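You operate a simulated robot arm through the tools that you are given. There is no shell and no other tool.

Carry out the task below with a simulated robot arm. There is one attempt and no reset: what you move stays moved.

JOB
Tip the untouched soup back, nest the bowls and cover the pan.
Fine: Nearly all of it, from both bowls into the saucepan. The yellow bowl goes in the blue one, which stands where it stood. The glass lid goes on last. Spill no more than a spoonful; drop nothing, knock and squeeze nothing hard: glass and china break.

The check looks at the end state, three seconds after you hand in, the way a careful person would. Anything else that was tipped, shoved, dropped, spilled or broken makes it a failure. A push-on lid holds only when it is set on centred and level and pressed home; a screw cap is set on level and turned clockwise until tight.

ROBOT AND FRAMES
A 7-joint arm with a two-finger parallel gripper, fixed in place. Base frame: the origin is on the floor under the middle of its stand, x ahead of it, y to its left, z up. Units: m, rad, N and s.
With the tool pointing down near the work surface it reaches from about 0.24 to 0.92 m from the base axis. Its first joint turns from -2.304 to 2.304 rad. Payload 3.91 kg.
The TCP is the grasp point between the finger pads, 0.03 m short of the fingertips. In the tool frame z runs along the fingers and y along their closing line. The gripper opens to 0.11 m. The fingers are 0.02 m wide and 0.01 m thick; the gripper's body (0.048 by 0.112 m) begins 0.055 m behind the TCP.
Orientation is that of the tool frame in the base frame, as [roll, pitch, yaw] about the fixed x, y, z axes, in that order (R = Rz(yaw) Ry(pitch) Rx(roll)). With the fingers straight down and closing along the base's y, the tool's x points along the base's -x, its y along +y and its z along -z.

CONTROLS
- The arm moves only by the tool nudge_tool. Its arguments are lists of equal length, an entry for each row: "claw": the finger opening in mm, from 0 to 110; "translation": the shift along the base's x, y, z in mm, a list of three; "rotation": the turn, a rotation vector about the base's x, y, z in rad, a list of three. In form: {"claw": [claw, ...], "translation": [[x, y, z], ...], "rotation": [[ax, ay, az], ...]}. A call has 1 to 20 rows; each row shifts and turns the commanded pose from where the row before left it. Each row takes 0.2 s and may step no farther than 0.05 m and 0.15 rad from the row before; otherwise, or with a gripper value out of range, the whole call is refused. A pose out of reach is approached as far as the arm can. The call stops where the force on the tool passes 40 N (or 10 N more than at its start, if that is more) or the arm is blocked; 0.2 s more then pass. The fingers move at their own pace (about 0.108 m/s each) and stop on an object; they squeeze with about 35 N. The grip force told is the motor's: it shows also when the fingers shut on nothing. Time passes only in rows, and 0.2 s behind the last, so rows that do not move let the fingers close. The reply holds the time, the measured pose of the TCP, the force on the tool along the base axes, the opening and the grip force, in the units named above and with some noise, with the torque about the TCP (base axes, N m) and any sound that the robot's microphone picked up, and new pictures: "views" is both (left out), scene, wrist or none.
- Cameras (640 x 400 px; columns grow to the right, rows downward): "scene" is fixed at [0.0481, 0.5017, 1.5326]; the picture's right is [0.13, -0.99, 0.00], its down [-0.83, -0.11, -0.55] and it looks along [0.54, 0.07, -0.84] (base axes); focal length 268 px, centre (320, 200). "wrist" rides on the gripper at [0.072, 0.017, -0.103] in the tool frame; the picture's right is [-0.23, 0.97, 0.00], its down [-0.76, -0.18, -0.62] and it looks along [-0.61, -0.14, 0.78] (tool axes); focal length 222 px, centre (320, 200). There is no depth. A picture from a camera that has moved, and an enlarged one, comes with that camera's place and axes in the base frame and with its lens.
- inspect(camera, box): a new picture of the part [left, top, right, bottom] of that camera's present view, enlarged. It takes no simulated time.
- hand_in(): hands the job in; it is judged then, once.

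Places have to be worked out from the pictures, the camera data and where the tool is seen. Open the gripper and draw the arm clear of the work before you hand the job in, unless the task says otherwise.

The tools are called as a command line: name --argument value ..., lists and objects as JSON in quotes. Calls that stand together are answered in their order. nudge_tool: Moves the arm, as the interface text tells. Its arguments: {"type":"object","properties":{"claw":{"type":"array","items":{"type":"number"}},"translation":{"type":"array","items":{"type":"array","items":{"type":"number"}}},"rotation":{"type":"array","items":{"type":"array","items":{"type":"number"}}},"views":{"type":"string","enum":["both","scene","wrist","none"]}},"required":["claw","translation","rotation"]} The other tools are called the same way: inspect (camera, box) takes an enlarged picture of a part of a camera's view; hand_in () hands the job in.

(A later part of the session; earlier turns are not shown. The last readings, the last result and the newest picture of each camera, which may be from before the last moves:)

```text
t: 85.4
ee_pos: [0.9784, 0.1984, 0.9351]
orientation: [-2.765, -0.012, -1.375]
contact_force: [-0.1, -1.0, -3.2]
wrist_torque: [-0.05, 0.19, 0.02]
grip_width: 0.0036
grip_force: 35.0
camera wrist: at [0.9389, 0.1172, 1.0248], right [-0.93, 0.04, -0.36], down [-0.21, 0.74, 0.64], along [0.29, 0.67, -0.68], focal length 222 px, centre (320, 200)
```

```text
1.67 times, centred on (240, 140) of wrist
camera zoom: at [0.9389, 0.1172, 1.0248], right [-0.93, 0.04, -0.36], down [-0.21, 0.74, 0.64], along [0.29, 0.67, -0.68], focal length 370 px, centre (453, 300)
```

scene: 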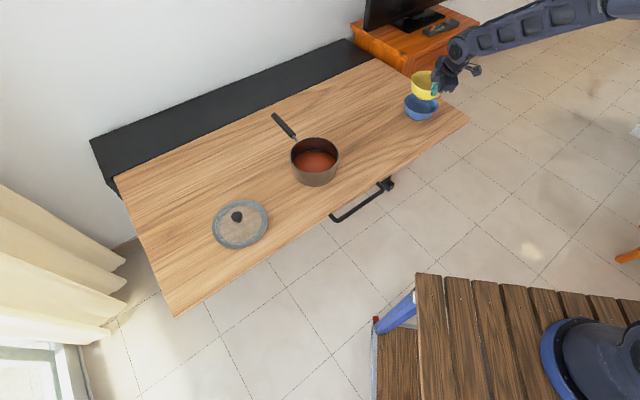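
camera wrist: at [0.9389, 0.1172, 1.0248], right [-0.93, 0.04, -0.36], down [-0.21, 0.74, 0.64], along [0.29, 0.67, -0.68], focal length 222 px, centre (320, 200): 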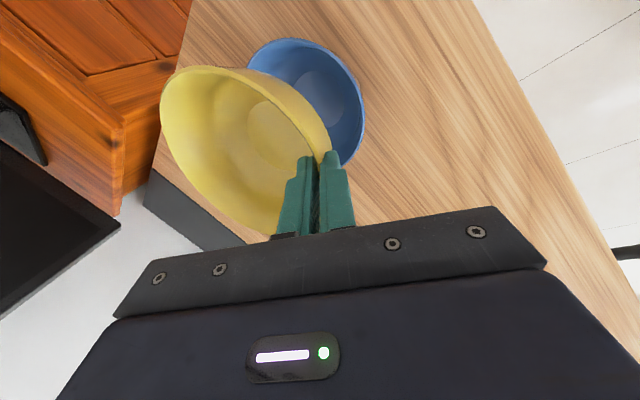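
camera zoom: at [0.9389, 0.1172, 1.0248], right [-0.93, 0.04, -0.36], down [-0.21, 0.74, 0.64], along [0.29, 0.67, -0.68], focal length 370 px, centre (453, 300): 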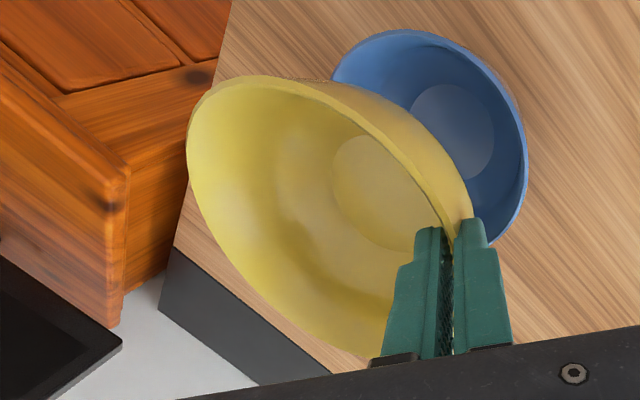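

Both cameras agree the yellow centre is about 10 mm nearer the robot than blue's, with y matched within error. I'll shift +10 mm in x and lower until the yellow base is just above the blue rim.

nudge_tool --claw '[2, 2, 2, 2, 2]' --translation '[[4, 0.3, -8], [3, 0.3, -10], [3, 0.3, -10], [0, 0, -6], [0, 0, 0]]' --rotation '[[0, 0, 0], [0, 0, 0], [0, 0, 0], [0, 0, 0], [0, 0, 0]]'

inspect --camera "scene" --box '[395, 70, 465, 130]'

inspect --camera "wrist" --box '[120, 20, 360, 260]'

```text
t: 86.6
ee_pos: [0.9856, 0.1979, 0.901]
orientation: [-2.765, -0.011, -1.375]
contact_force: [0.3, -1.1, -3.3]
wrist_torque: [-0.02, 0.19, 0.01]
grip_width: 0.0033
grip_force: 35.6
camera wrist: at [0.9485, 0.1178, 0.9907], right [-0.93, 0.04, -0.36], down [-0.21, 0.74, 0.64], along [0.29, 0.67, -0.68], focal length 222 px, centre (320, 200)
```

scene: 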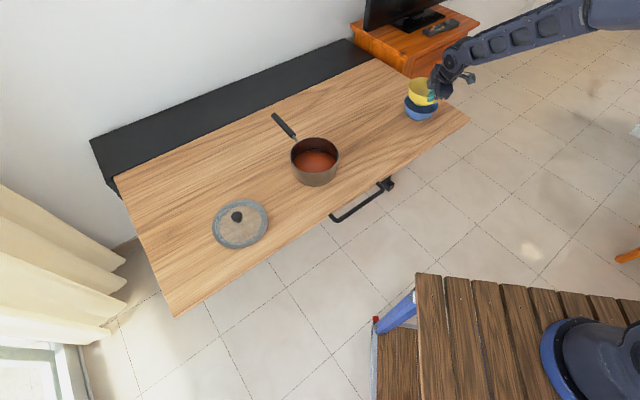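
wrist: 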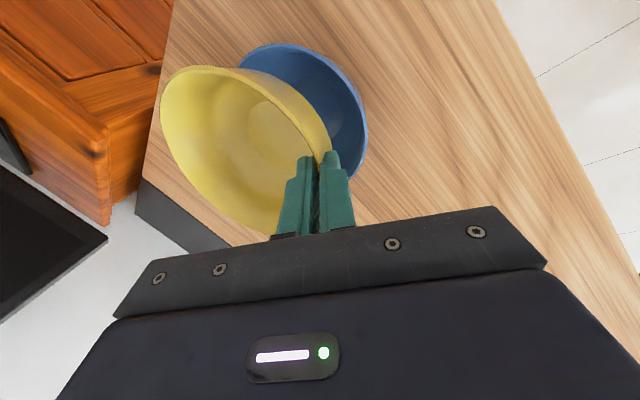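

```text
6.67 times, centred on (430, 100) of scene
camera zoom: at [0.0481, 0.5017, 1.5326], right [0.13, -0.99, 0.0], down [-0.83, -0.11, -0.55], along [0.54, 0.07, -0.84], focal length 1787 px, centre (-413, 867)
```

zoom: 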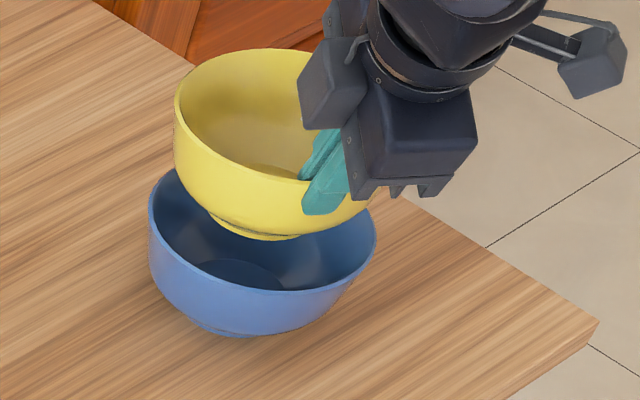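

```text
1.67 times, centred on (240, 140) of wrist
camera zoom: at [0.9485, 0.1178, 0.9907], right [-0.93, 0.04, -0.36], down [-0.21, 0.74, 0.64], along [0.29, 0.67, -0.68], focal length 370 px, centre (453, 300)
```

zoom: 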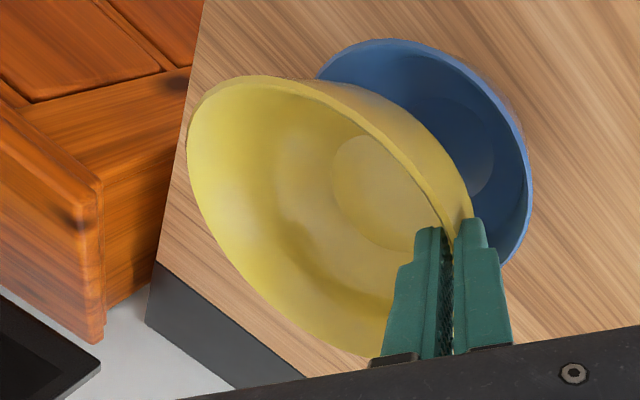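

The rims are now concentric within about 2–4 mm. I'll lower the yellow bowl into the blue one in steps, watching the force.

nudge_tool --claw '[2, 2, 2, 2, 2]' --translation '[[0, -0.5, -8], [0, -0.5, -8], [0, 0, -8], [0, 0, -7], [0, 0, 0]]' --rotation '[[0, 0, 0], [0, 0, 0], [0, 0, 0], [0, 0, 0], [0, 0, 0]]'

inspect --camera "scene" --box '[395, 70, 465, 130]'

inspect --camera "wrist" --box '[120, 20, 360, 260]'

```text
t: 87.8
ee_pos: [0.9865, 0.1977, 0.8708]
orientation: [-2.767, -0.012, -1.376]
contact_force: [-1.0, 0.7, -2.8]
wrist_torque: [-0.07, 0.15, 0.01]
grip_width: 0.0031
grip_force: 35.1
camera wrist: at [0.9488, 0.1164, 0.9602], right [-0.93, 0.04, -0.36], down [-0.21, 0.74, 0.64], along [0.29, 0.67, -0.68], focal length 222 px, centre (320, 200)
```

scene: 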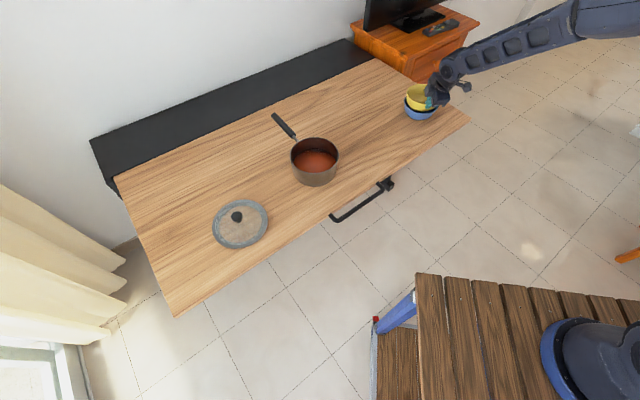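
wrist: 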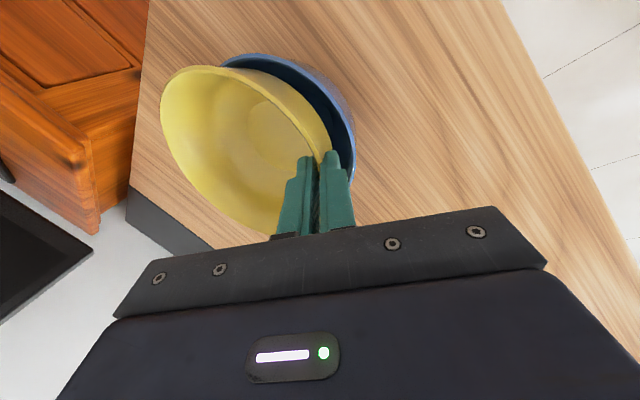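

```text
6.67 times, centred on (430, 100) of scene
camera zoom: at [0.0481, 0.5017, 1.5326], right [0.13, -0.99, 0.0], down [-0.83, -0.11, -0.55], along [0.54, 0.07, -0.84], focal length 1787 px, centre (-413, 867)
```

zoom: 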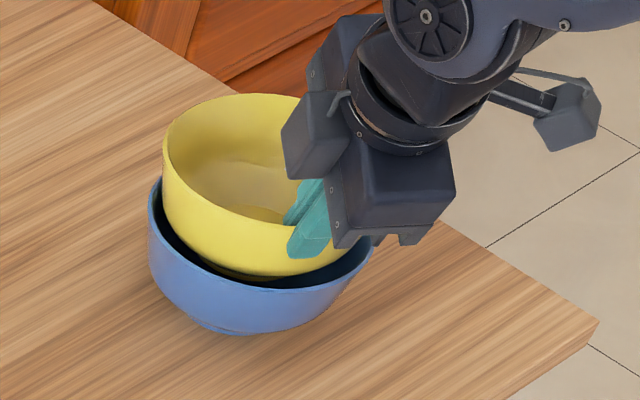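

```text
1.67 times, centred on (240, 140) of wrist
camera zoom: at [0.9488, 0.1164, 0.9602], right [-0.93, 0.04, -0.36], down [-0.21, 0.74, 0.64], along [0.29, 0.67, -0.68], focal length 370 px, centre (453, 300)
```

zoom: 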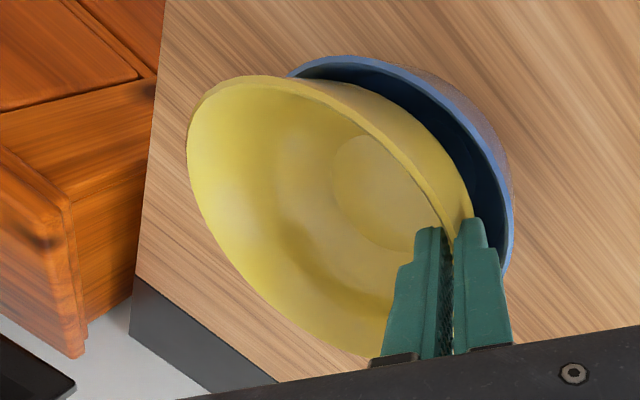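

The yellow bowl is entering the blue one, still free (−2.8 N). I'll lower a further 14 mm in small steps.

nudge_tool --claw '[2, 2, 2, 2, 2]' --translation '[[0, 0, -4], [0, 0, -4], [0, 0, -3], [0, 0, -3], [0, 0, 0]]' --rotation '[[0, 0, 0], [0, 0, 0], [0, 0, 0], [0, 0, 0], [0, 0, 0]]' --views "none"

inspect --camera "scene" --box '[400, 75, 460, 125]'

inspect --camera "wrist" --box '[180, 40, 380, 240]'

```text
t: 89.0
ee_pos: [0.9869, 0.1986, 0.8563]
orientation: [-2.765, -0.009, -1.375]
contact_force: [-2.0, 0.5, -2.0]
wrist_torque: [0.03, 0.17, 0.04]
grip_width: 0.0035
grip_force: 35.2
```

```text
8.00 times, centred on (430, 100) of scene
camera zoom: at [0.0481, 0.5017, 1.5326], right [0.13, -0.99, 0.0], down [-0.83, -0.11, -0.55], along [0.54, 0.07, -0.84], focal length 2144 px, centre (-560, 1000)
```

zoom: 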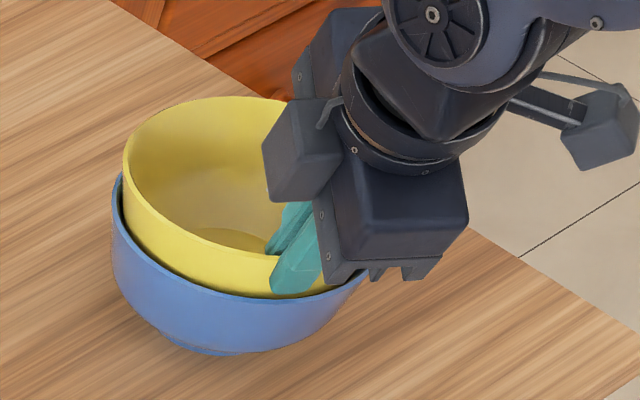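

```text
2.00 times, centred on (280, 140) of wrist
camera zoom: at [0.9485, 0.117, 0.9461], right [-0.93, 0.04, -0.36], down [-0.21, 0.74, 0.64], along [0.29, 0.67, -0.68], focal length 444 px, centre (400, 320)
```

zoom: 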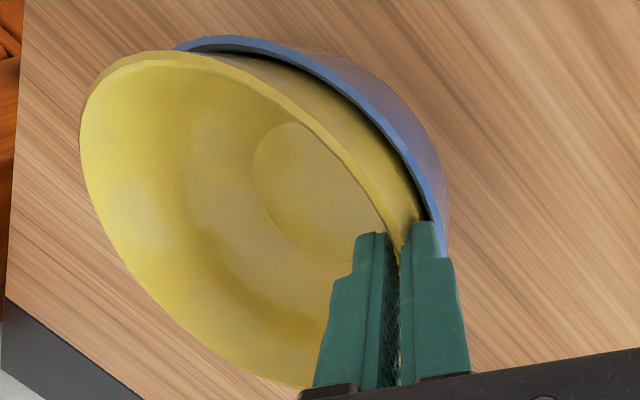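

A small sideways force (−2 N in x) suggests yellow's far wall is just touching blue. I'll back off 2 mm toward the robot and recheck.

nudge_tool --claw '[2, 2, 2]' --translation '[[-2, 0, 0], [0, 0, 0], [0, 0, 0]]' --rotation '[[0, 0, 0], [0, 0, 0], [0, 0, 0]]' --views "none"

inspect --camera "scene" --box '[404, 82, 440, 120]'

```text
t: 89.8
ee_pos: [0.9843, 0.1986, 0.8558]
orientation: [-2.767, -0.01, -1.375]
contact_force: [0.2, -0.1, -1.4]
wrist_torque: [-0.07, 0.15, 0.01]
grip_width: 0.0031
grip_force: 35.8
```

```text
10.53 times, centred on (422, 101) of scene
camera zoom: at [0.0481, 0.5017, 1.5326], right [0.13, -0.99, 0.0], down [-0.83, -0.11, -0.55], along [0.54, 0.07, -0.84], focal length 2822 px, centre (-754, 1242)
```

zoom: 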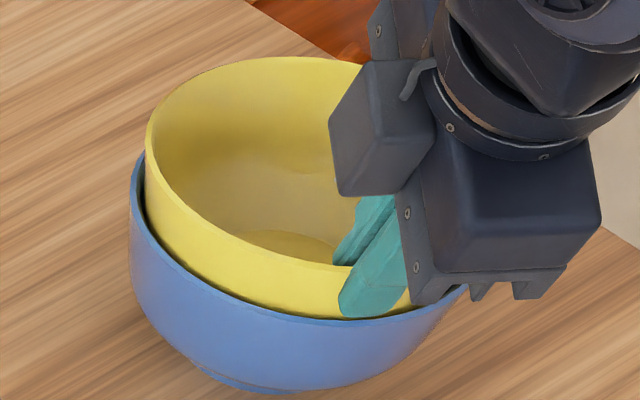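

Contact force is gone and blue hasn't moved. The outer finger is now only about 4 mm above blue's rim, so I'll tip the yellow bowl's far side down gently (rotating about the pinch) until it rests in the blue bowl.

nudge_tool --claw '[2, 2, 2, 2, 2]' --translation '[[0.5, 0.1, 0], [0.5, 0.1, 0], [0.5, 0.1, 0], [0.5, 0.1, 0], [0, 0, 0]]' --rotation '[[-0.0029, 0.0147, 0], [-0.0029, 0.0147, 0], [-0.0029, 0.0147, 0], [-0.0029, 0.0147, 0], [0, 0, 0]]' --views "none"

inspect --camera "scene" --box '[404, 82, 440, 120]'

inspect --camera "wrist" --box '[180, 40, 380, 240]'

```text
t: 91.0
ee_pos: [0.9863, 0.1994, 0.8571]
orientation: [-2.826, -0.011, -1.373]
contact_force: [1.7, 1.4, 1.3]
wrist_torque: [0.06, -0.13, 0.05]
grip_width: 0.0033
grip_force: 34.6
```

```text
10.53 times, centred on (422, 101) of scene
camera zoom: at [0.0481, 0.5017, 1.5326], right [0.13, -0.99, 0.0], down [-0.83, -0.11, -0.55], along [0.54, 0.07, -0.84], focal length 2822 px, centre (-754, 1242)
```

zoom: 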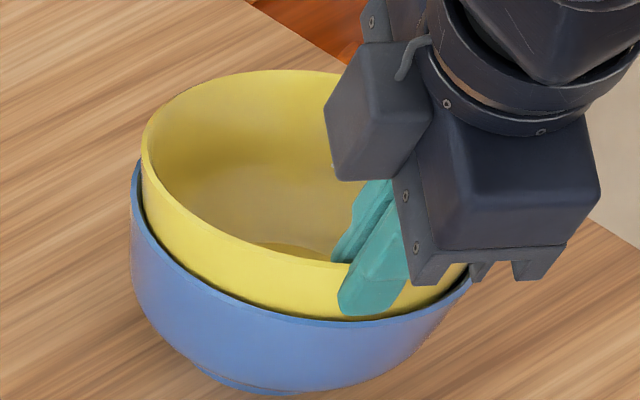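

```text
2.00 times, centred on (280, 140) of wrist
camera zoom: at [0.954, 0.1186, 0.9495], right [-0.95, 0.04, -0.3], down [-0.17, 0.75, 0.64], along [0.25, 0.66, -0.71], focal length 444 px, centre (400, 320)
```

zoom: 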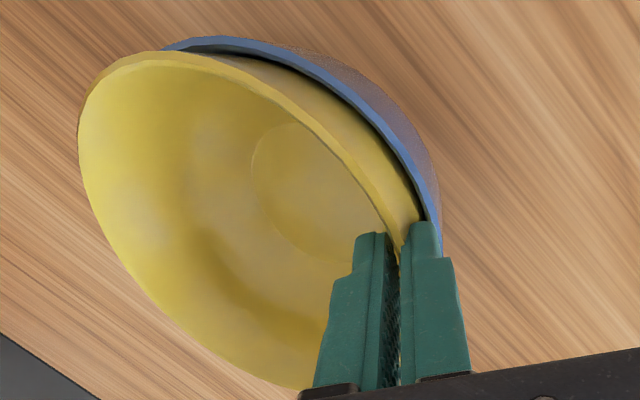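

The far side has just made contact (support ≈ 4 N, blue unmoved). There's a slight outward push, so I'll shift +1.5 mm and tip a bit further to see if it seats deeper.

nudge_tool --claw '[2, 2, 2, 2]' --translation '[[1.5, -0.5, 0], [0.3, 0, 0], [0.3, 0, 0], [0, 0, 0]]' --rotation '[[0, 0, 0], [-0.0029, 0.0147, 0], [-0.0029, 0.0147, 0], [0, 0, 0]]' --views "none"

inspect --camera "scene" --box '[404, 82, 440, 120]'

```text
t: 92.0
ee_pos: [0.9888, 0.1983, 0.857]
orientation: [-2.855, -0.01, -1.374]
contact_force: [-1.3, 3.8, 5.7]
wrist_torque: [0.46, -0.54, 0.37]
grip_width: 0.0034
grip_force: 35.0
```

```text
10.53 times, centred on (422, 101) of scene
camera zoom: at [0.0481, 0.5017, 1.5326], right [0.13, -0.99, 0.0], down [-0.83, -0.11, -0.55], along [0.54, 0.07, -0.84], focal length 2822 px, centre (-754, 1242)
```

zoom: 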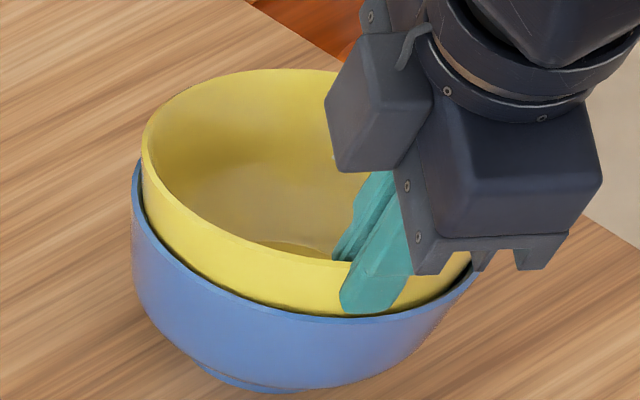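

A +3.8 N sideways force in y says yellow is touching blue's right wall. I'll ease +2.5 mm in y, and untip slightly.

nudge_tool --claw '[2, 2, 2, 2]' --translation '[[0, 1, 0.3], [0, 1, 0], [0, 0.5, 0], [0, 0, 0]]' --rotation '[[0.0029, -0.0147, 0], [0, 0, 0], [0, 0, 0], [0, 0, 0]]' --views "none"

inspect --camera "scene" --box '[404, 82, 440, 120]'

inspect --camera "wrist" --box '[180, 40, 380, 240]'

```text
t: 93.0
ee_pos: [0.9898, 0.2, 0.856]
orientation: [-2.842, -0.011, -1.373]
contact_force: [-1.1, -3.8, 3.5]
wrist_torque: [-0.15, -0.38, -0.32]
grip_width: 0.0032
grip_force: 35.0
```

```text
10.53 times, centred on (422, 101) of scene
camera zoom: at [0.0481, 0.5017, 1.5326], right [0.13, -0.99, 0.0], down [-0.83, -0.11, -0.55], along [0.54, 0.07, -0.84], focal length 2822 px, centre (-754, 1242)
```

zoom: 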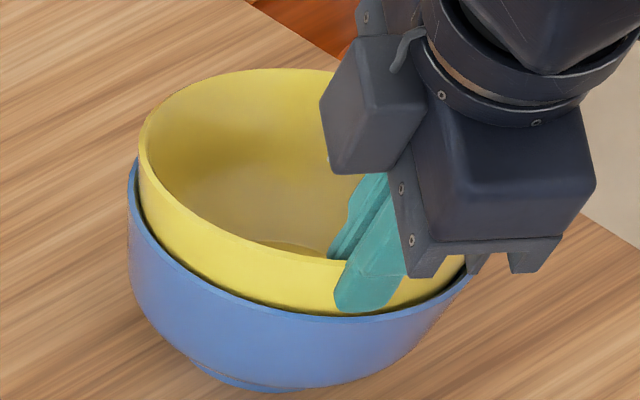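

```text
2.00 times, centred on (280, 140) of wrist
camera zoom: at [0.9572, 0.1202, 0.9504], right [-0.96, 0.04, -0.29], down [-0.16, 0.75, 0.64], along [0.24, 0.66, -0.71], focal length 444 px, centre (400, 320)
```

zoom: 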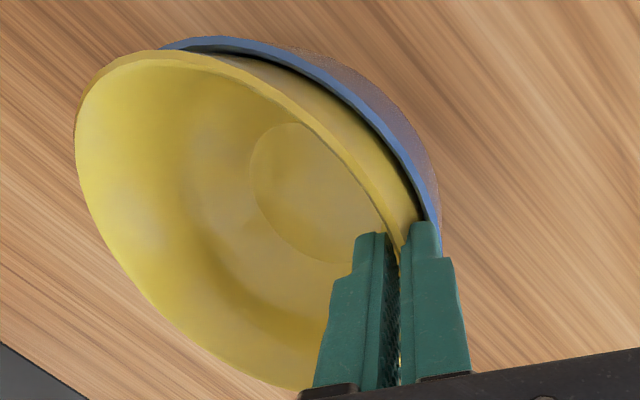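

The force flipped to −3.8 N in y and blue nudged about 1 mm, so the fit is already snug and the remaining travel is small. I'll centre by moving back 1.2 mm in y and recheck.

nudge_tool --claw '[2, 2, 2]' --translation '[[0, -1.2, 0], [0, 0, 0], [0, 0, 0]]' --rotation '[[0, 0, 0], [0, 0, 0], [0, 0, 0]]' --views "none"

inspect --camera "scene" --box '[404, 82, 440, 120]'

```text
t: 93.8
ee_pos: [0.9881, 0.1989, 0.8568]
orientation: [-2.841, -0.011, -1.375]
contact_force: [0.8, 1.6, 2.2]
wrist_torque: [0.29, -0.28, 0.11]
grip_width: 0.0032
grip_force: 35.2
```

```text
10.53 times, centred on (422, 101) of scene
camera zoom: at [0.0481, 0.5017, 1.5326], right [0.13, -0.99, 0.0], down [-0.83, -0.11, -0.55], along [0.54, 0.07, -0.84], focal length 2822 px, centre (-754, 1242)
```

zoom: 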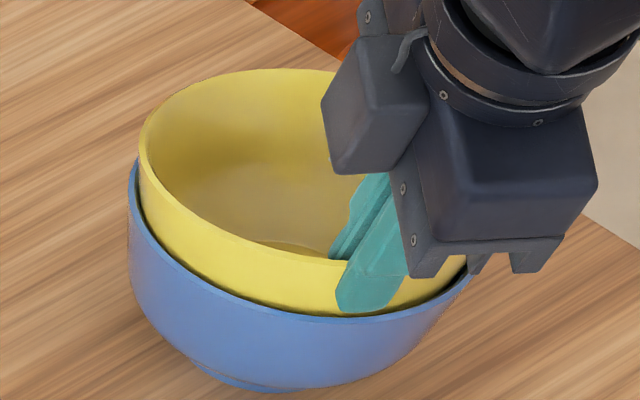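

Forces are small and balanced, with the far side supported. I'll reduce the grip in tiny increments so the near side settles gently.

nudge_tool --claw '[2.5, 2.8, 3, 3.1, 3.2, 3.3, 3.4, 3.4]' --translation '[[0, 0, 0], [0, 0, 0], [0, 0, 0], [0, 0, 0], [0, 0, 0], [0, 0, 0], [0, 0, 0], [0, 0, 0]]' --rotation '[[0, 0, 0], [0, 0, 0], [0, 0, 0], [0, 0, 0], [0, 0, 0], [0, 0, 0], [0, 0, 0], [0, 0, 0]]' --views "none"

inspect --camera "scene" --box '[404, 82, 440, 120]'

```text
t: 95.6
ee_pos: [0.9885, 0.1989, 0.8575]
orientation: [-2.84, -0.01, -1.372]
contact_force: [-1.7, -1.0, -1.3]
wrist_torque: [-0.01, 0.02, -0.01]
grip_width: 0.004
grip_force: 0.8
```

```text
10.53 times, centred on (422, 101) of scene
camera zoom: at [0.0481, 0.5017, 1.5326], right [0.13, -0.99, 0.0], down [-0.83, -0.11, -0.55], along [0.54, 0.07, -0.84], focal length 2822 px, centre (-754, 1242)
```

zoom: 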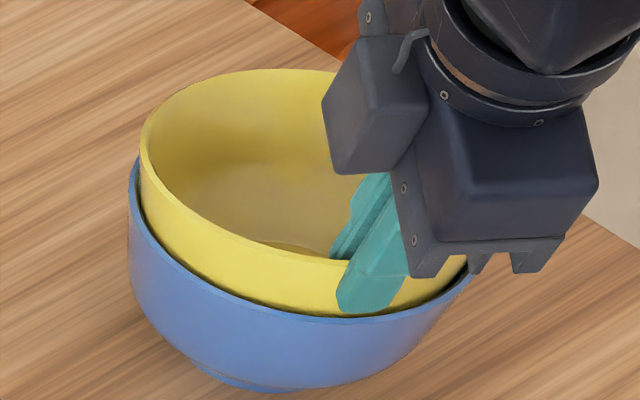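

Grip is down to 0.8 N and the yellow bowl hasn't dropped, so it's basically resting in blue. I'll open further in small steps.

nudge_tool --claw '[3.8, 4.2, 4.6, 5, 5.5, 6, 6]' --translation '[[0, 0, 0], [0, 0, 0], [0, 0, 0], [0, 0, 0], [0, 0, 0], [0, 0, 0], [0, 0, 0]]' --rotation '[[0, 0, 0], [0, 0, 0], [0, 0, 0], [0, 0, 0], [0, 0, 0], [0, 0, 0], [0, 0, 0]]' --views "none"

inspect --camera "scene" --box '[404, 82, 440, 120]'

inspect --camera "wrist" --box '[180, 40, 380, 240]'

```text
t: 97.2
ee_pos: [0.9885, 0.1997, 0.8563]
orientation: [-2.842, -0.011, -1.372]
contact_force: [0.2, 0.2, 0.3]
wrist_torque: [-0.02, 0.0, 0.01]
grip_width: 0.0054
grip_force: 0.1
```

```text
10.53 times, centred on (422, 101) of scene
camera zoom: at [0.0481, 0.5017, 1.5326], right [0.13, -0.99, 0.0], down [-0.83, -0.11, -0.55], along [0.54, 0.07, -0.84], focal length 2822 px, centre (-754, 1242)
```

zoom: 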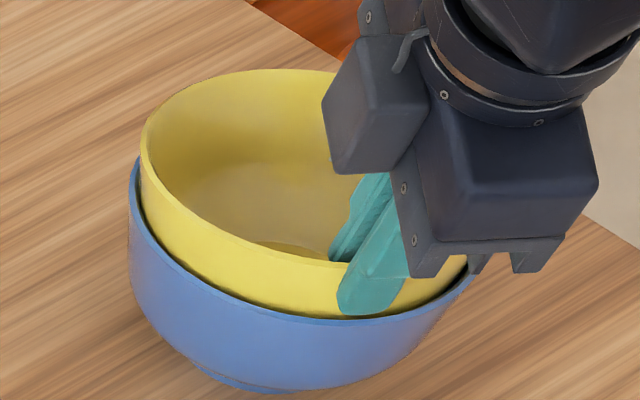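

```text
2.00 times, centred on (280, 140) of wrist
camera zoom: at [0.9573, 0.1194, 0.9504], right [-0.96, 0.04, -0.29], down [-0.16, 0.75, 0.64], along [0.24, 0.66, -0.71], focal length 444 px, centre (400, 320)
```

zoom: 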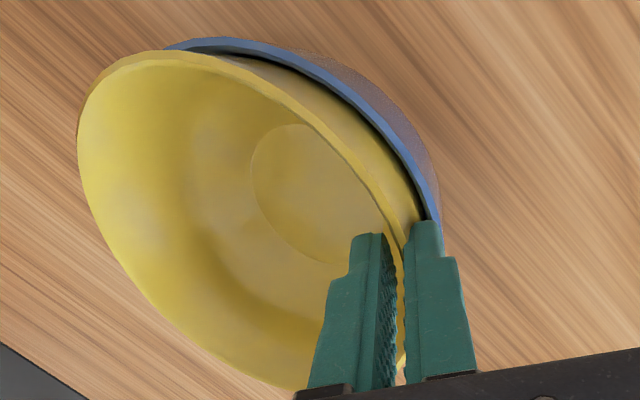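

Fully released with zero force and no drop: yellow rests in blue. I'll open a little more and withdraw along the wall direction.

nudge_tool --claw '[8, 10, 12, 14, 14, 16, 20, 30, 40, 40]' --translation '[[0, 0, 0], [0, 0, 0], [0, 0, 1], [-0.6, -0.1, 3], [-1.5, -0.3, 6], [-2.5, -0.5, 10], [-4, -1, 15], [-8, -2, 22], [-10, -2, 25], [0, 0, 0]]' --rotation '[[0, 0, 0], [0, 0, 0], [0, 0, 0], [0, 0, 0], [0, 0, 0], [0, 0, 0], [0, 0, 0], [0, 0, 0], [0, 0, 0], [0, 0, 0]]'

inspect --camera "scene" --box '[395, 70, 465, 130]'

inspect --camera "wrist" --box '[180, 20, 380, 220]'

```text
t: 99.4
ee_pos: [0.9624, 0.1932, 0.9389]
orientation: [-2.842, -0.011, -1.375]
contact_force: [0.2, 0.4, -0.2]
wrist_torque: [-0.03, 0.01, 0.0]
grip_width: 0.0401
grip_force: 0.0
camera wrist: at [0.9305, 0.1135, 1.0333], right [-0.96, 0.04, -0.29], down [-0.16, 0.75, 0.64], along [0.24, 0.66, -0.71], focal length 222 px, centre (320, 200)
```

scene: 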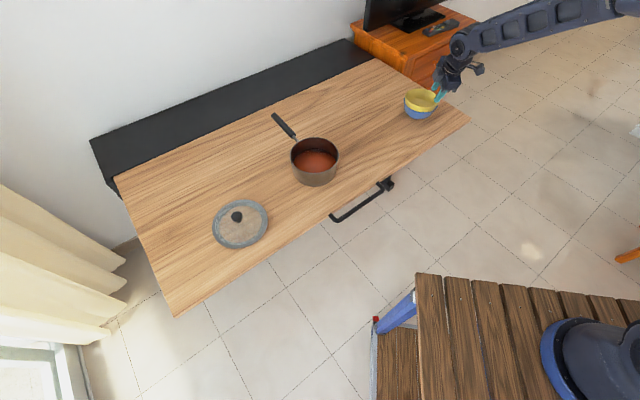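
wrist: 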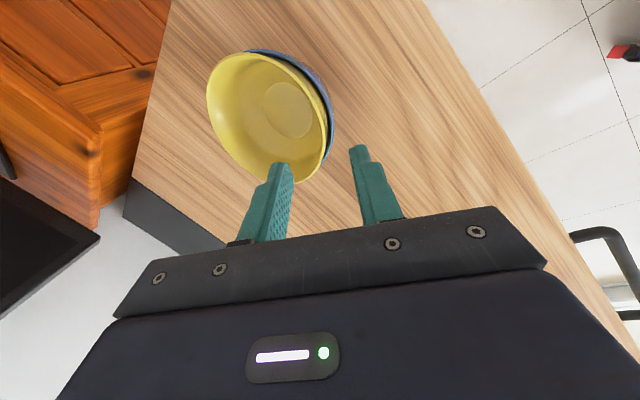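

```text
6.67 times, centred on (430, 100) of scene
camera zoom: at [0.0481, 0.5017, 1.5326], right [0.13, -0.99, 0.0], down [-0.83, -0.11, -0.55], along [0.54, 0.07, -0.84], focal length 1787 px, centre (-413, 867)
```

zoom: 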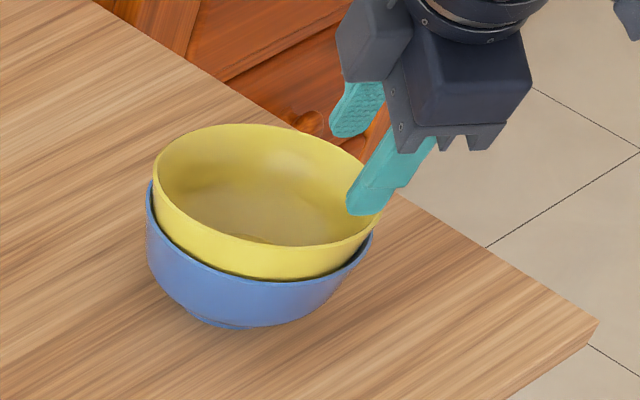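

```text
2.00 times, centred on (280, 120) of wrist
camera zoom: at [0.9305, 0.1135, 1.0333], right [-0.96, 0.04, -0.29], down [-0.16, 0.75, 0.64], along [0.24, 0.66, -0.71], focal length 444 px, centre (400, 360)
```

zoom: 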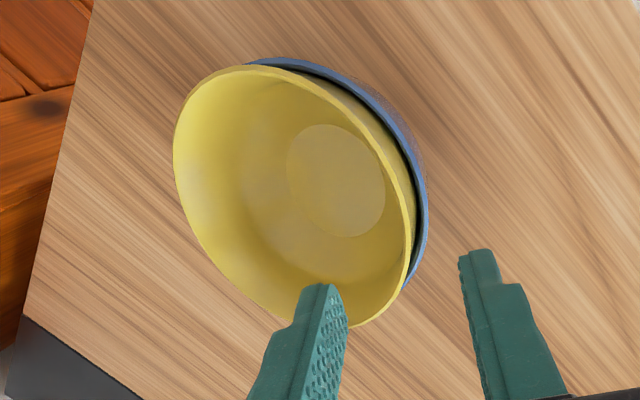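

The bowls are nested. I'll take a close look at whether yellow sits level in blue.

inspect --camera "scene" --box '[398, 82, 446, 124]'

```text
9.52 times, centred on (422, 103) of scene
camera zoom: at [0.0481, 0.5017, 1.5326], right [0.13, -0.99, 0.0], down [-0.83, -0.11, -0.55], along [0.54, 0.07, -0.84], focal length 2553 px, centre (-651, 1124)
```

zoom: 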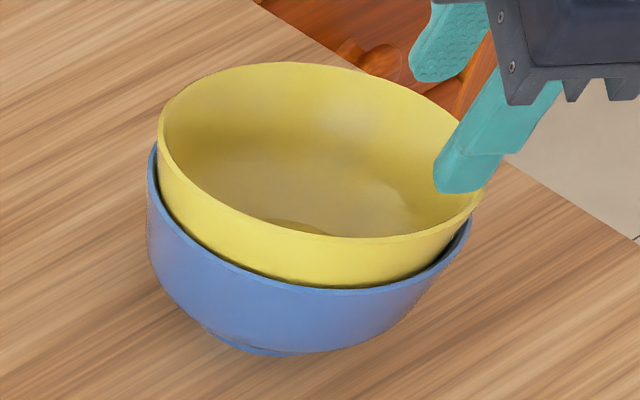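

The gripper partly hides the right side. I'll back away to get an unobstructed view of the stack.

nudge_tool --claw '[50, 60, 60, 60, 60]' --translation '[[-30, -5, 15], [-40, -5, 20], [-40, -5, 20], [-30, 0, 15], [0, 0, 0]]' --rotation '[[0, 0, 0], [0, 0, 0], [0, 0, 0], [0, 0, 0], [0, 0, 0]]'

inspect --camera "scene" --box '[398, 82, 446, 124]'

inspect --camera "wrist" --box '[180, 20, 340, 180]'

```text
t: 100.6
ee_pos: [0.8227, 0.1782, 1.009]
orientation: [-2.841, -0.012, -1.374]
contact_force: [0.1, 0.0, 0.4]
wrist_torque: [0.01, 0.01, 0.02]
grip_width: 0.0602
grip_force: 0.0
camera wrist: at [0.7912, 0.0977, 1.1023], right [-0.96, 0.04, -0.29], down [-0.16, 0.75, 0.64], along [0.24, 0.66, -0.71], focal length 222 px, centre (320, 200)
```

scene: 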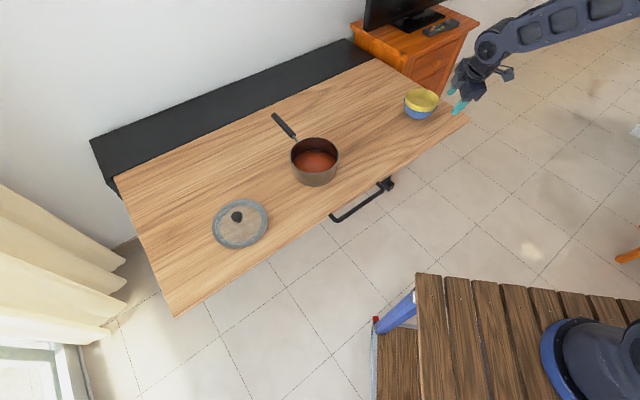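
wrist: 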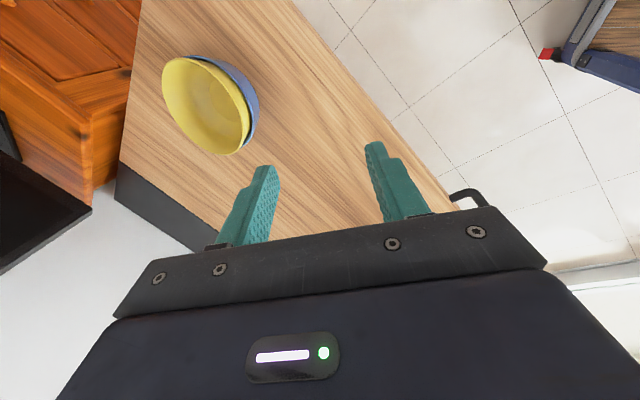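

```text
9.52 times, centred on (422, 103) of scene
camera zoom: at [0.0481, 0.5017, 1.5326], right [0.13, -0.99, 0.0], down [-0.83, -0.11, -0.55], along [0.54, 0.07, -0.84], focal length 2553 px, centre (-651, 1124)
```

zoom: 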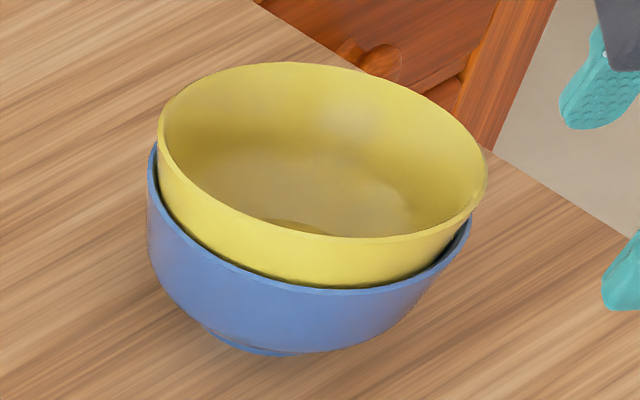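

```text
2.50 times, centred on (260, 100) of wrist
camera zoom: at [0.7912, 0.0977, 1.1023], right [-0.96, 0.04, -0.29], down [-0.16, 0.75, 0.64], along [0.24, 0.66, -0.71], focal length 555 px, centre (470, 450)
```

zoom: 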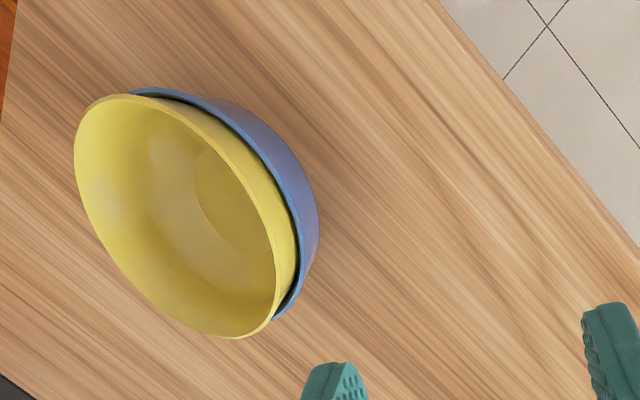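

The stack looks level and concentric, with blue still at its original pixels. Now the lid: I'll roll the wrist back so the closing line is tangential, retreating inward and up.

nudge_tool --claw '[60, 60, 60, 60, 60, 60, 60, 60, 60, 60, 60, 60]' --translation '[[-18, 6, 10], [-18, 6, 10], [-18, 6, 10], [-18, 6, 10], [-18, 6, 10], [-18, 7, 8], [-18, 7, 8], [-18, 7, 8], [-18, 7, 8], [-18, 7, 5], [-18, 7, 5], [0, 0, 0]]' --rotation '[[0.0418, 0.0067, -0.1364], [0.0418, 0.0067, -0.1364], [0.0418, 0.0067, -0.1364], [0.0418, 0.0067, -0.1364], [0.0418, 0.0067, -0.1364], [0.0418, 0.0067, -0.1364], [0.0418, 0.0067, -0.1364], [0.0418, 0.0067, -0.1364], [0.0418, 0.0067, -0.1364], [0.0418, 0.0067, -0.1364], [0.0418, 0.0067, -0.1364], [0, 0, 0]]' --views "none"

nudge_tool --claw '[60, 60, 60, 60, 60, 60, 60, 60, 60, 60, 60]' --translation '[[-24, 38, -3], [-26, 38, -3], [-27, 38, -3], [-28, 38, -3], [-28, 38, -3], [-28, 38, -3], [-29, 38, -3], [-30, 38, -3], [-30, 38, -3], [-30, 38, -3], [0, 0, 0]]' --rotation '[[0, 0, 0.088], [0, 0, 0.088], [0, 0, 0.088], [0, 0, 0.088], [0, 0, 0.088], [0, 0, 0.088], [0, 0, 0.088], [0, 0, 0.088], [0, 0, 0.088], [0, 0, 0.088], [0, 0, 0]]'

```text
t: 103.2
ee_pos: [0.6242, 0.2503, 1.1006]
orientation: [-3.13, 0.3, -2.944]
contact_force: [-0.4, -0.4, -0.7]
wrist_torque: [0.03, -0.01, 0.01]
grip_width: 0.0603
grip_force: 0.1
```

```text
t: 105.6
ee_pos: [0.342, 0.631, 1.0702]
orientation: [-3.129, 0.302, -2.059]
contact_force: [0.4, 0.3, -0.2]
wrist_torque: [-0.01, 0.01, 0.02]
grip_width: 0.0598
grip_force: 0.1
camera wrist: at [0.2806, 0.5514, 1.1464], right [-0.75, 0.65, 0.06], down [0.41, 0.4, 0.82], along [0.52, 0.64, -0.57], focal length 222 px, centre (320, 200)
```

scene: 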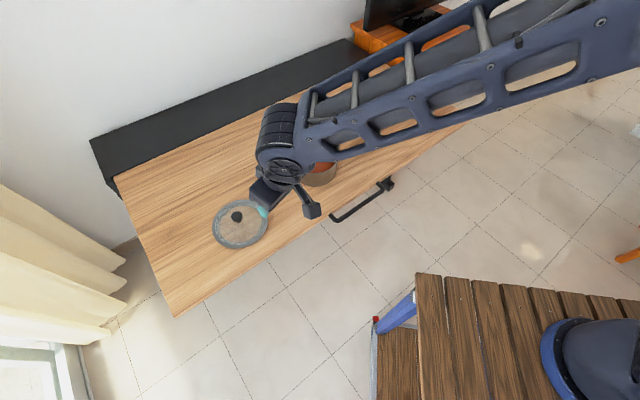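
wrist: 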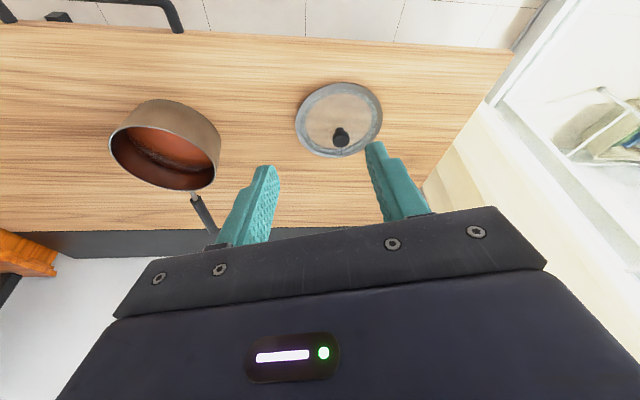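

Lid and pan are both in view. I'll zoom to measure the lid, its knob and the pan rim.

inspect --camera "wrist" --box '[280, 70, 400, 170]'

inspect --camera "wrist" --box '[90, 80, 250, 200]'

inspect --camera "scene" --box '[200, 185, 280, 260]'

```text
4.00 times, centred on (340, 120) of wrist
camera zoom: at [0.2806, 0.5514, 1.1464], right [-0.75, 0.65, 0.06], down [0.41, 0.4, 0.82], along [0.52, 0.64, -0.57], focal length 888 px, centre (240, 520)
```

zoom: 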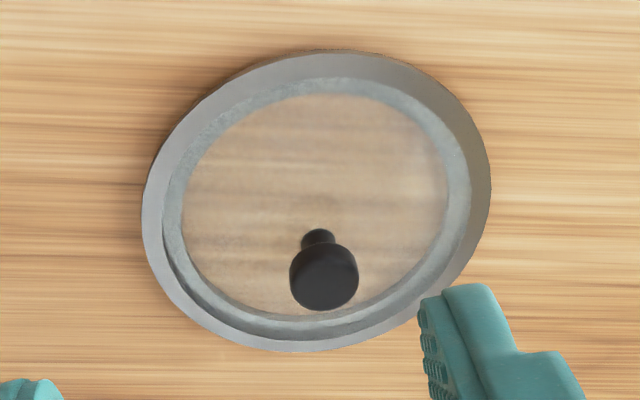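

```text
3.33 times, centred on (170, 140) of wrist
camera zoom: at [0.2806, 0.5514, 1.1464], right [-0.75, 0.65, 0.06], down [0.41, 0.4, 0.82], along [0.52, 0.64, -0.57], focal length 740 px, centre (820, 400)
```

zoom: 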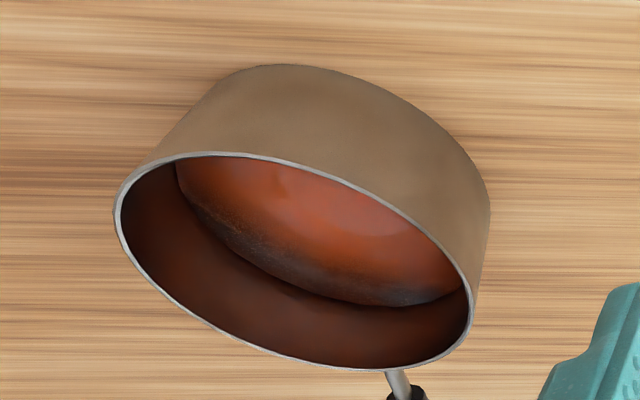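

```text
5.33 times, centred on (240, 222) of scene
camera zoom: at [0.0481, 0.5017, 1.5326], right [0.13, -0.99, 0.0], down [-0.83, -0.11, -0.55], along [0.54, 0.07, -0.84], focal length 1430 px, centre (747, 80)
```

zoom: 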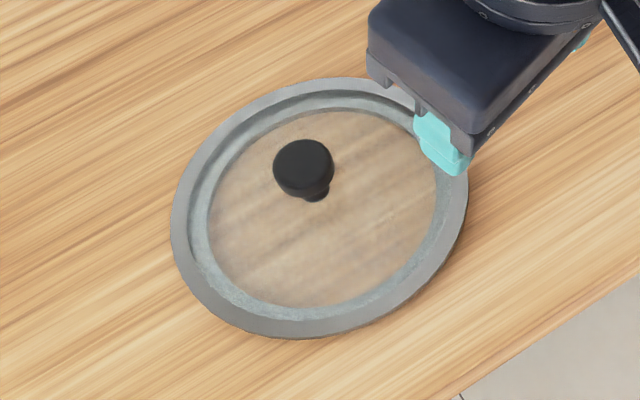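

Triangulating, the lid centre is ≈ (0.4265, 0.8135) with radius 0.0895, and the knob (35 mm wide) is centred at ≈ (0.427, 0.814, 0.80). The pan centre is ≈ (0.672, 0.604), rim z ≈ 0.85. I'll move to hover over the knob with about 10° of tool tilt.

nudge_tool --claw '[60, 60, 60, 60, 60, 60, 60]' --translation '[[13, 29, -33], [13, 29, -33], [13, 29, -33], [13, 29, -33], [13, 29, -33], [14, 30, -30], [0, 0, 0]]' --rotation '[[0, 0, 0], [0, 0, 0], [-0.056, 0.0295, 0], [-0.056, 0.0295, 0], [0, 0, 0], [0, 0, 0], [0, 0, 0]]'

inspect --camera "scene" --box '[200, 175, 290, 255]'

inspect --camera "wrist" --box '[180, 40, 440, 230]'

```text
t: 107.2
ee_pos: [0.4219, 0.8054, 0.8758]
orientation: [-3.126, 0.175, -2.062]
contact_force: [0.3, -0.3, -0.1]
wrist_torque: [0.01, 0.02, -0.01]
grip_width: 0.0601
grip_force: 0.1
camera wrist: at [0.3643, 0.7346, 0.9636], right [-0.75, 0.66, 0.03], down [0.45, 0.49, 0.75], along [0.48, 0.57, -0.66], focal length 222 px, centre (320, 200)
```

scene: 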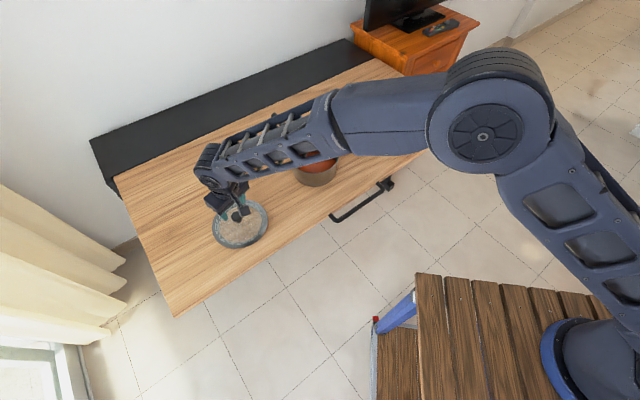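
wrist: 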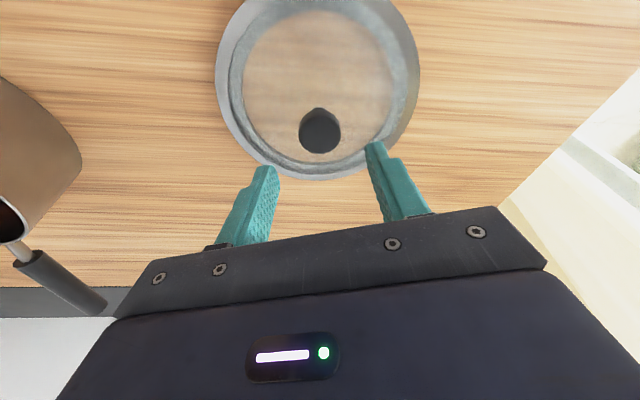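

```text
5.00 times, centred on (245, 215) of scene
camera zoom: at [0.0481, 0.5017, 1.5326], right [0.13, -0.99, 0.0], down [-0.83, -0.11, -0.55], along [0.54, 0.07, -0.84], focal length 1340 px, centre (695, 125)
```

zoom: 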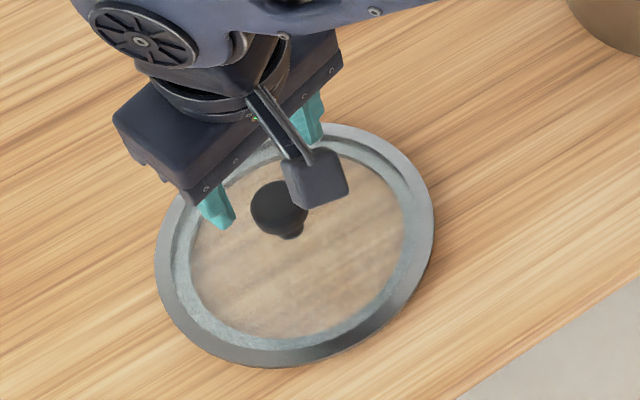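

```text
2.11 times, centred on (310, 135) of wrist
camera zoom: at [0.3643, 0.7346, 0.9636], right [-0.75, 0.66, 0.03], down [0.45, 0.49, 0.75], along [0.48, 0.57, -0.66], focal length 468 px, centre (341, 337)
```

zoom: 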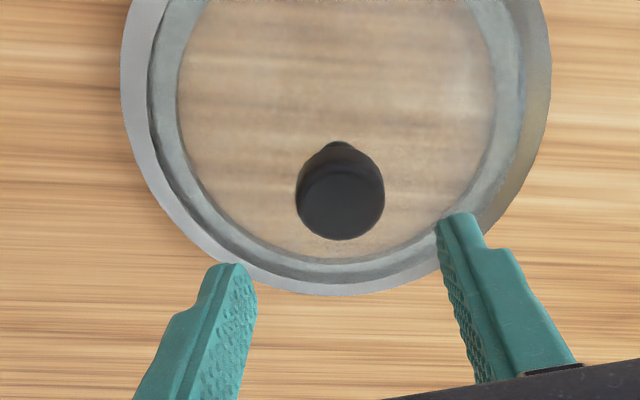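

The knob sits centred between the open fingers (top at z ≈ 0.81). I'll descend so the pads flank the knob head while the tips stay above the glass.

nudge_tool --claw '[60, 60, 60, 60]' --translation '[[1.2, 1.7, -15], [1.2, 1.7, -14], [1, 1.4, -12], [0, 0, 0]]' --rotation '[[0, 0, 0], [0, 0, 0], [0, 0, 0], [0, 0, 0]]'

inspect --camera "wrist" --box '[200, 60, 440, 230]'

inspect --camera "scene" --box '[205, 185, 275, 245]'

```text
t: 108.2
ee_pos: [0.4263, 0.8099, 0.8337]
orientation: [-3.129, 0.173, -2.064]
contact_force: [-0.1, -0.1, -1.1]
wrist_torque: [-0.01, 0.01, 0.02]
grip_width: 0.0598
grip_force: 0.1
camera wrist: at [0.3681, 0.7386, 0.9222], right [-0.75, 0.66, 0.03], down [0.45, 0.49, 0.75], along [0.48, 0.57, -0.66], focal length 222 px, centre (320, 200)
```

scene: 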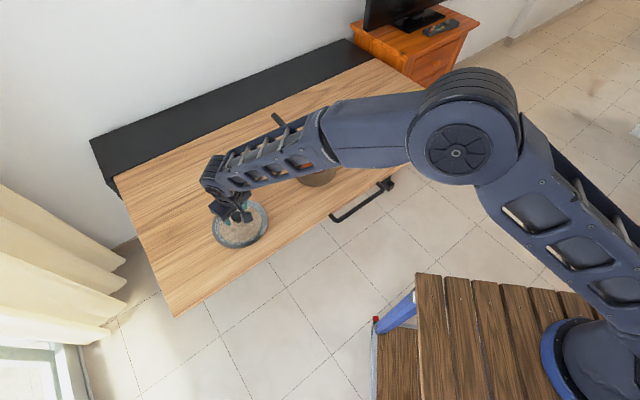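
wrist: 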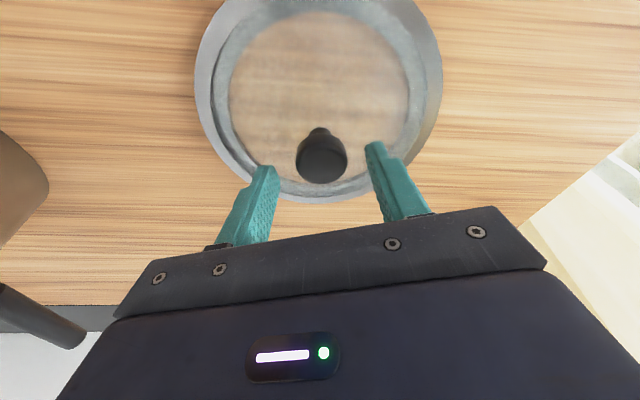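

```text
2.35 times, centred on (320, 145) of wrist
camera zoom: at [0.3681, 0.7386, 0.9222], right [-0.75, 0.66, 0.03], down [0.45, 0.49, 0.75], along [0.48, 0.57, -0.66], focal length 523 px, centre (320, 329)
```

zoom: 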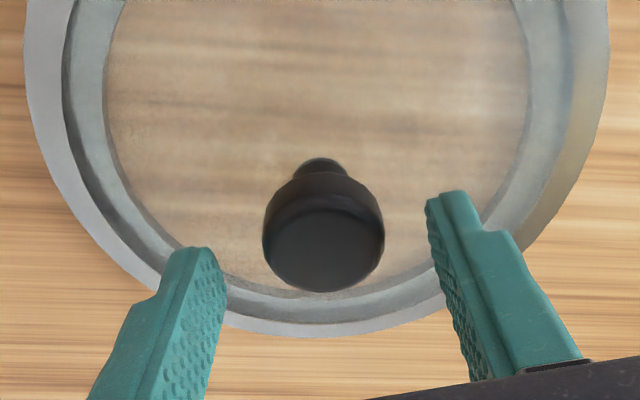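

```text
6.67 times, centred on (240, 215) of scene
camera zoom: at [0.0481, 0.5017, 1.5326], right [0.13, -0.99, 0.0], down [-0.83, -0.11, -0.55], along [0.54, 0.07, -0.84], focal length 1787 px, centre (853, 100)
```

zoom: 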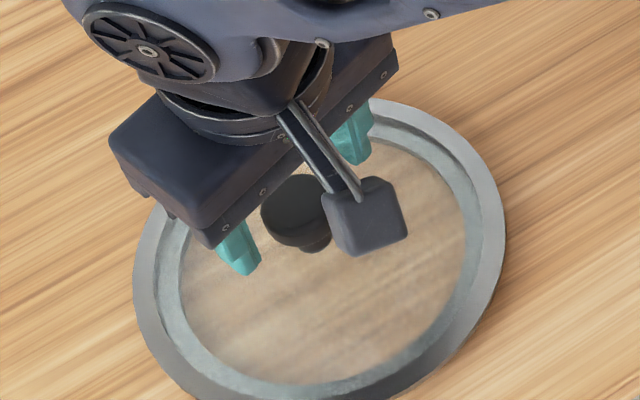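

Well centred. I'll lower the last 15 mm and begin closing slowly.

nudge_tool --claw '[60, 60, 52, 46, 42, 40, 40]' --translation '[[0, 0.5, -8], [0, 0, -7], [0, 0, 0], [0, 0, 0], [0, 0, 0], [0, 0, 0], [0, 0, 0]]' --rotation '[[0, 0, 0], [0, 0, 0], [0, 0, 0], [0, 0, 0], [0, 0, 0], [0, 0, 0], [0, 0, 0]]' --views "none"

inspect --camera "wrist" --box '[220, 90, 420, 230]'

inspect --camera "scene" --box '[205, 185, 275, 245]'

```text
t: 109.8
ee_pos: [0.426, 0.8104, 0.8196]
orientation: [-3.126, 0.176, -2.062]
contact_force: [0.5, 1.2, -0.6]
wrist_torque: [0.01, 0.01, 0.0]
grip_width: 0.0398
grip_force: 0.0
```

```text
2.86 times, centred on (320, 160) of wrist
camera zoom: at [0.3684, 0.7396, 0.9076], right [-0.75, 0.66, 0.03], down [0.45, 0.49, 0.75], along [0.48, 0.57, -0.66], focal length 635 px, centre (320, 314)
```

zoom: 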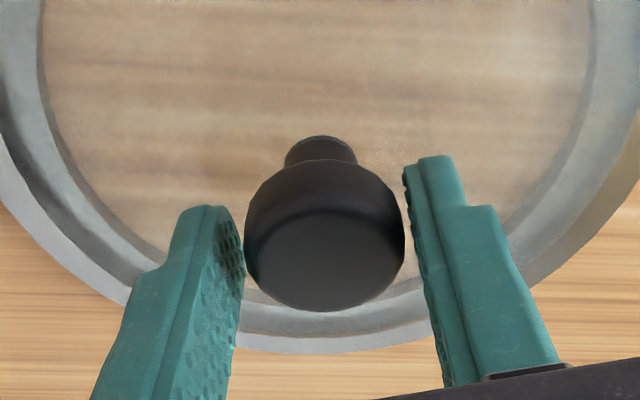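

```text
6.67 times, centred on (240, 215) of scene
camera zoom: at [0.0481, 0.5017, 1.5326], right [0.13, -0.99, 0.0], down [-0.83, -0.11, -0.55], along [0.54, 0.07, -0.84], focal length 1787 px, centre (853, 100)
```

zoom: 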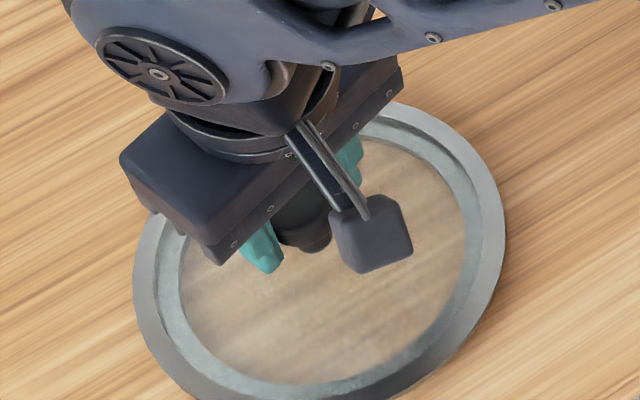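

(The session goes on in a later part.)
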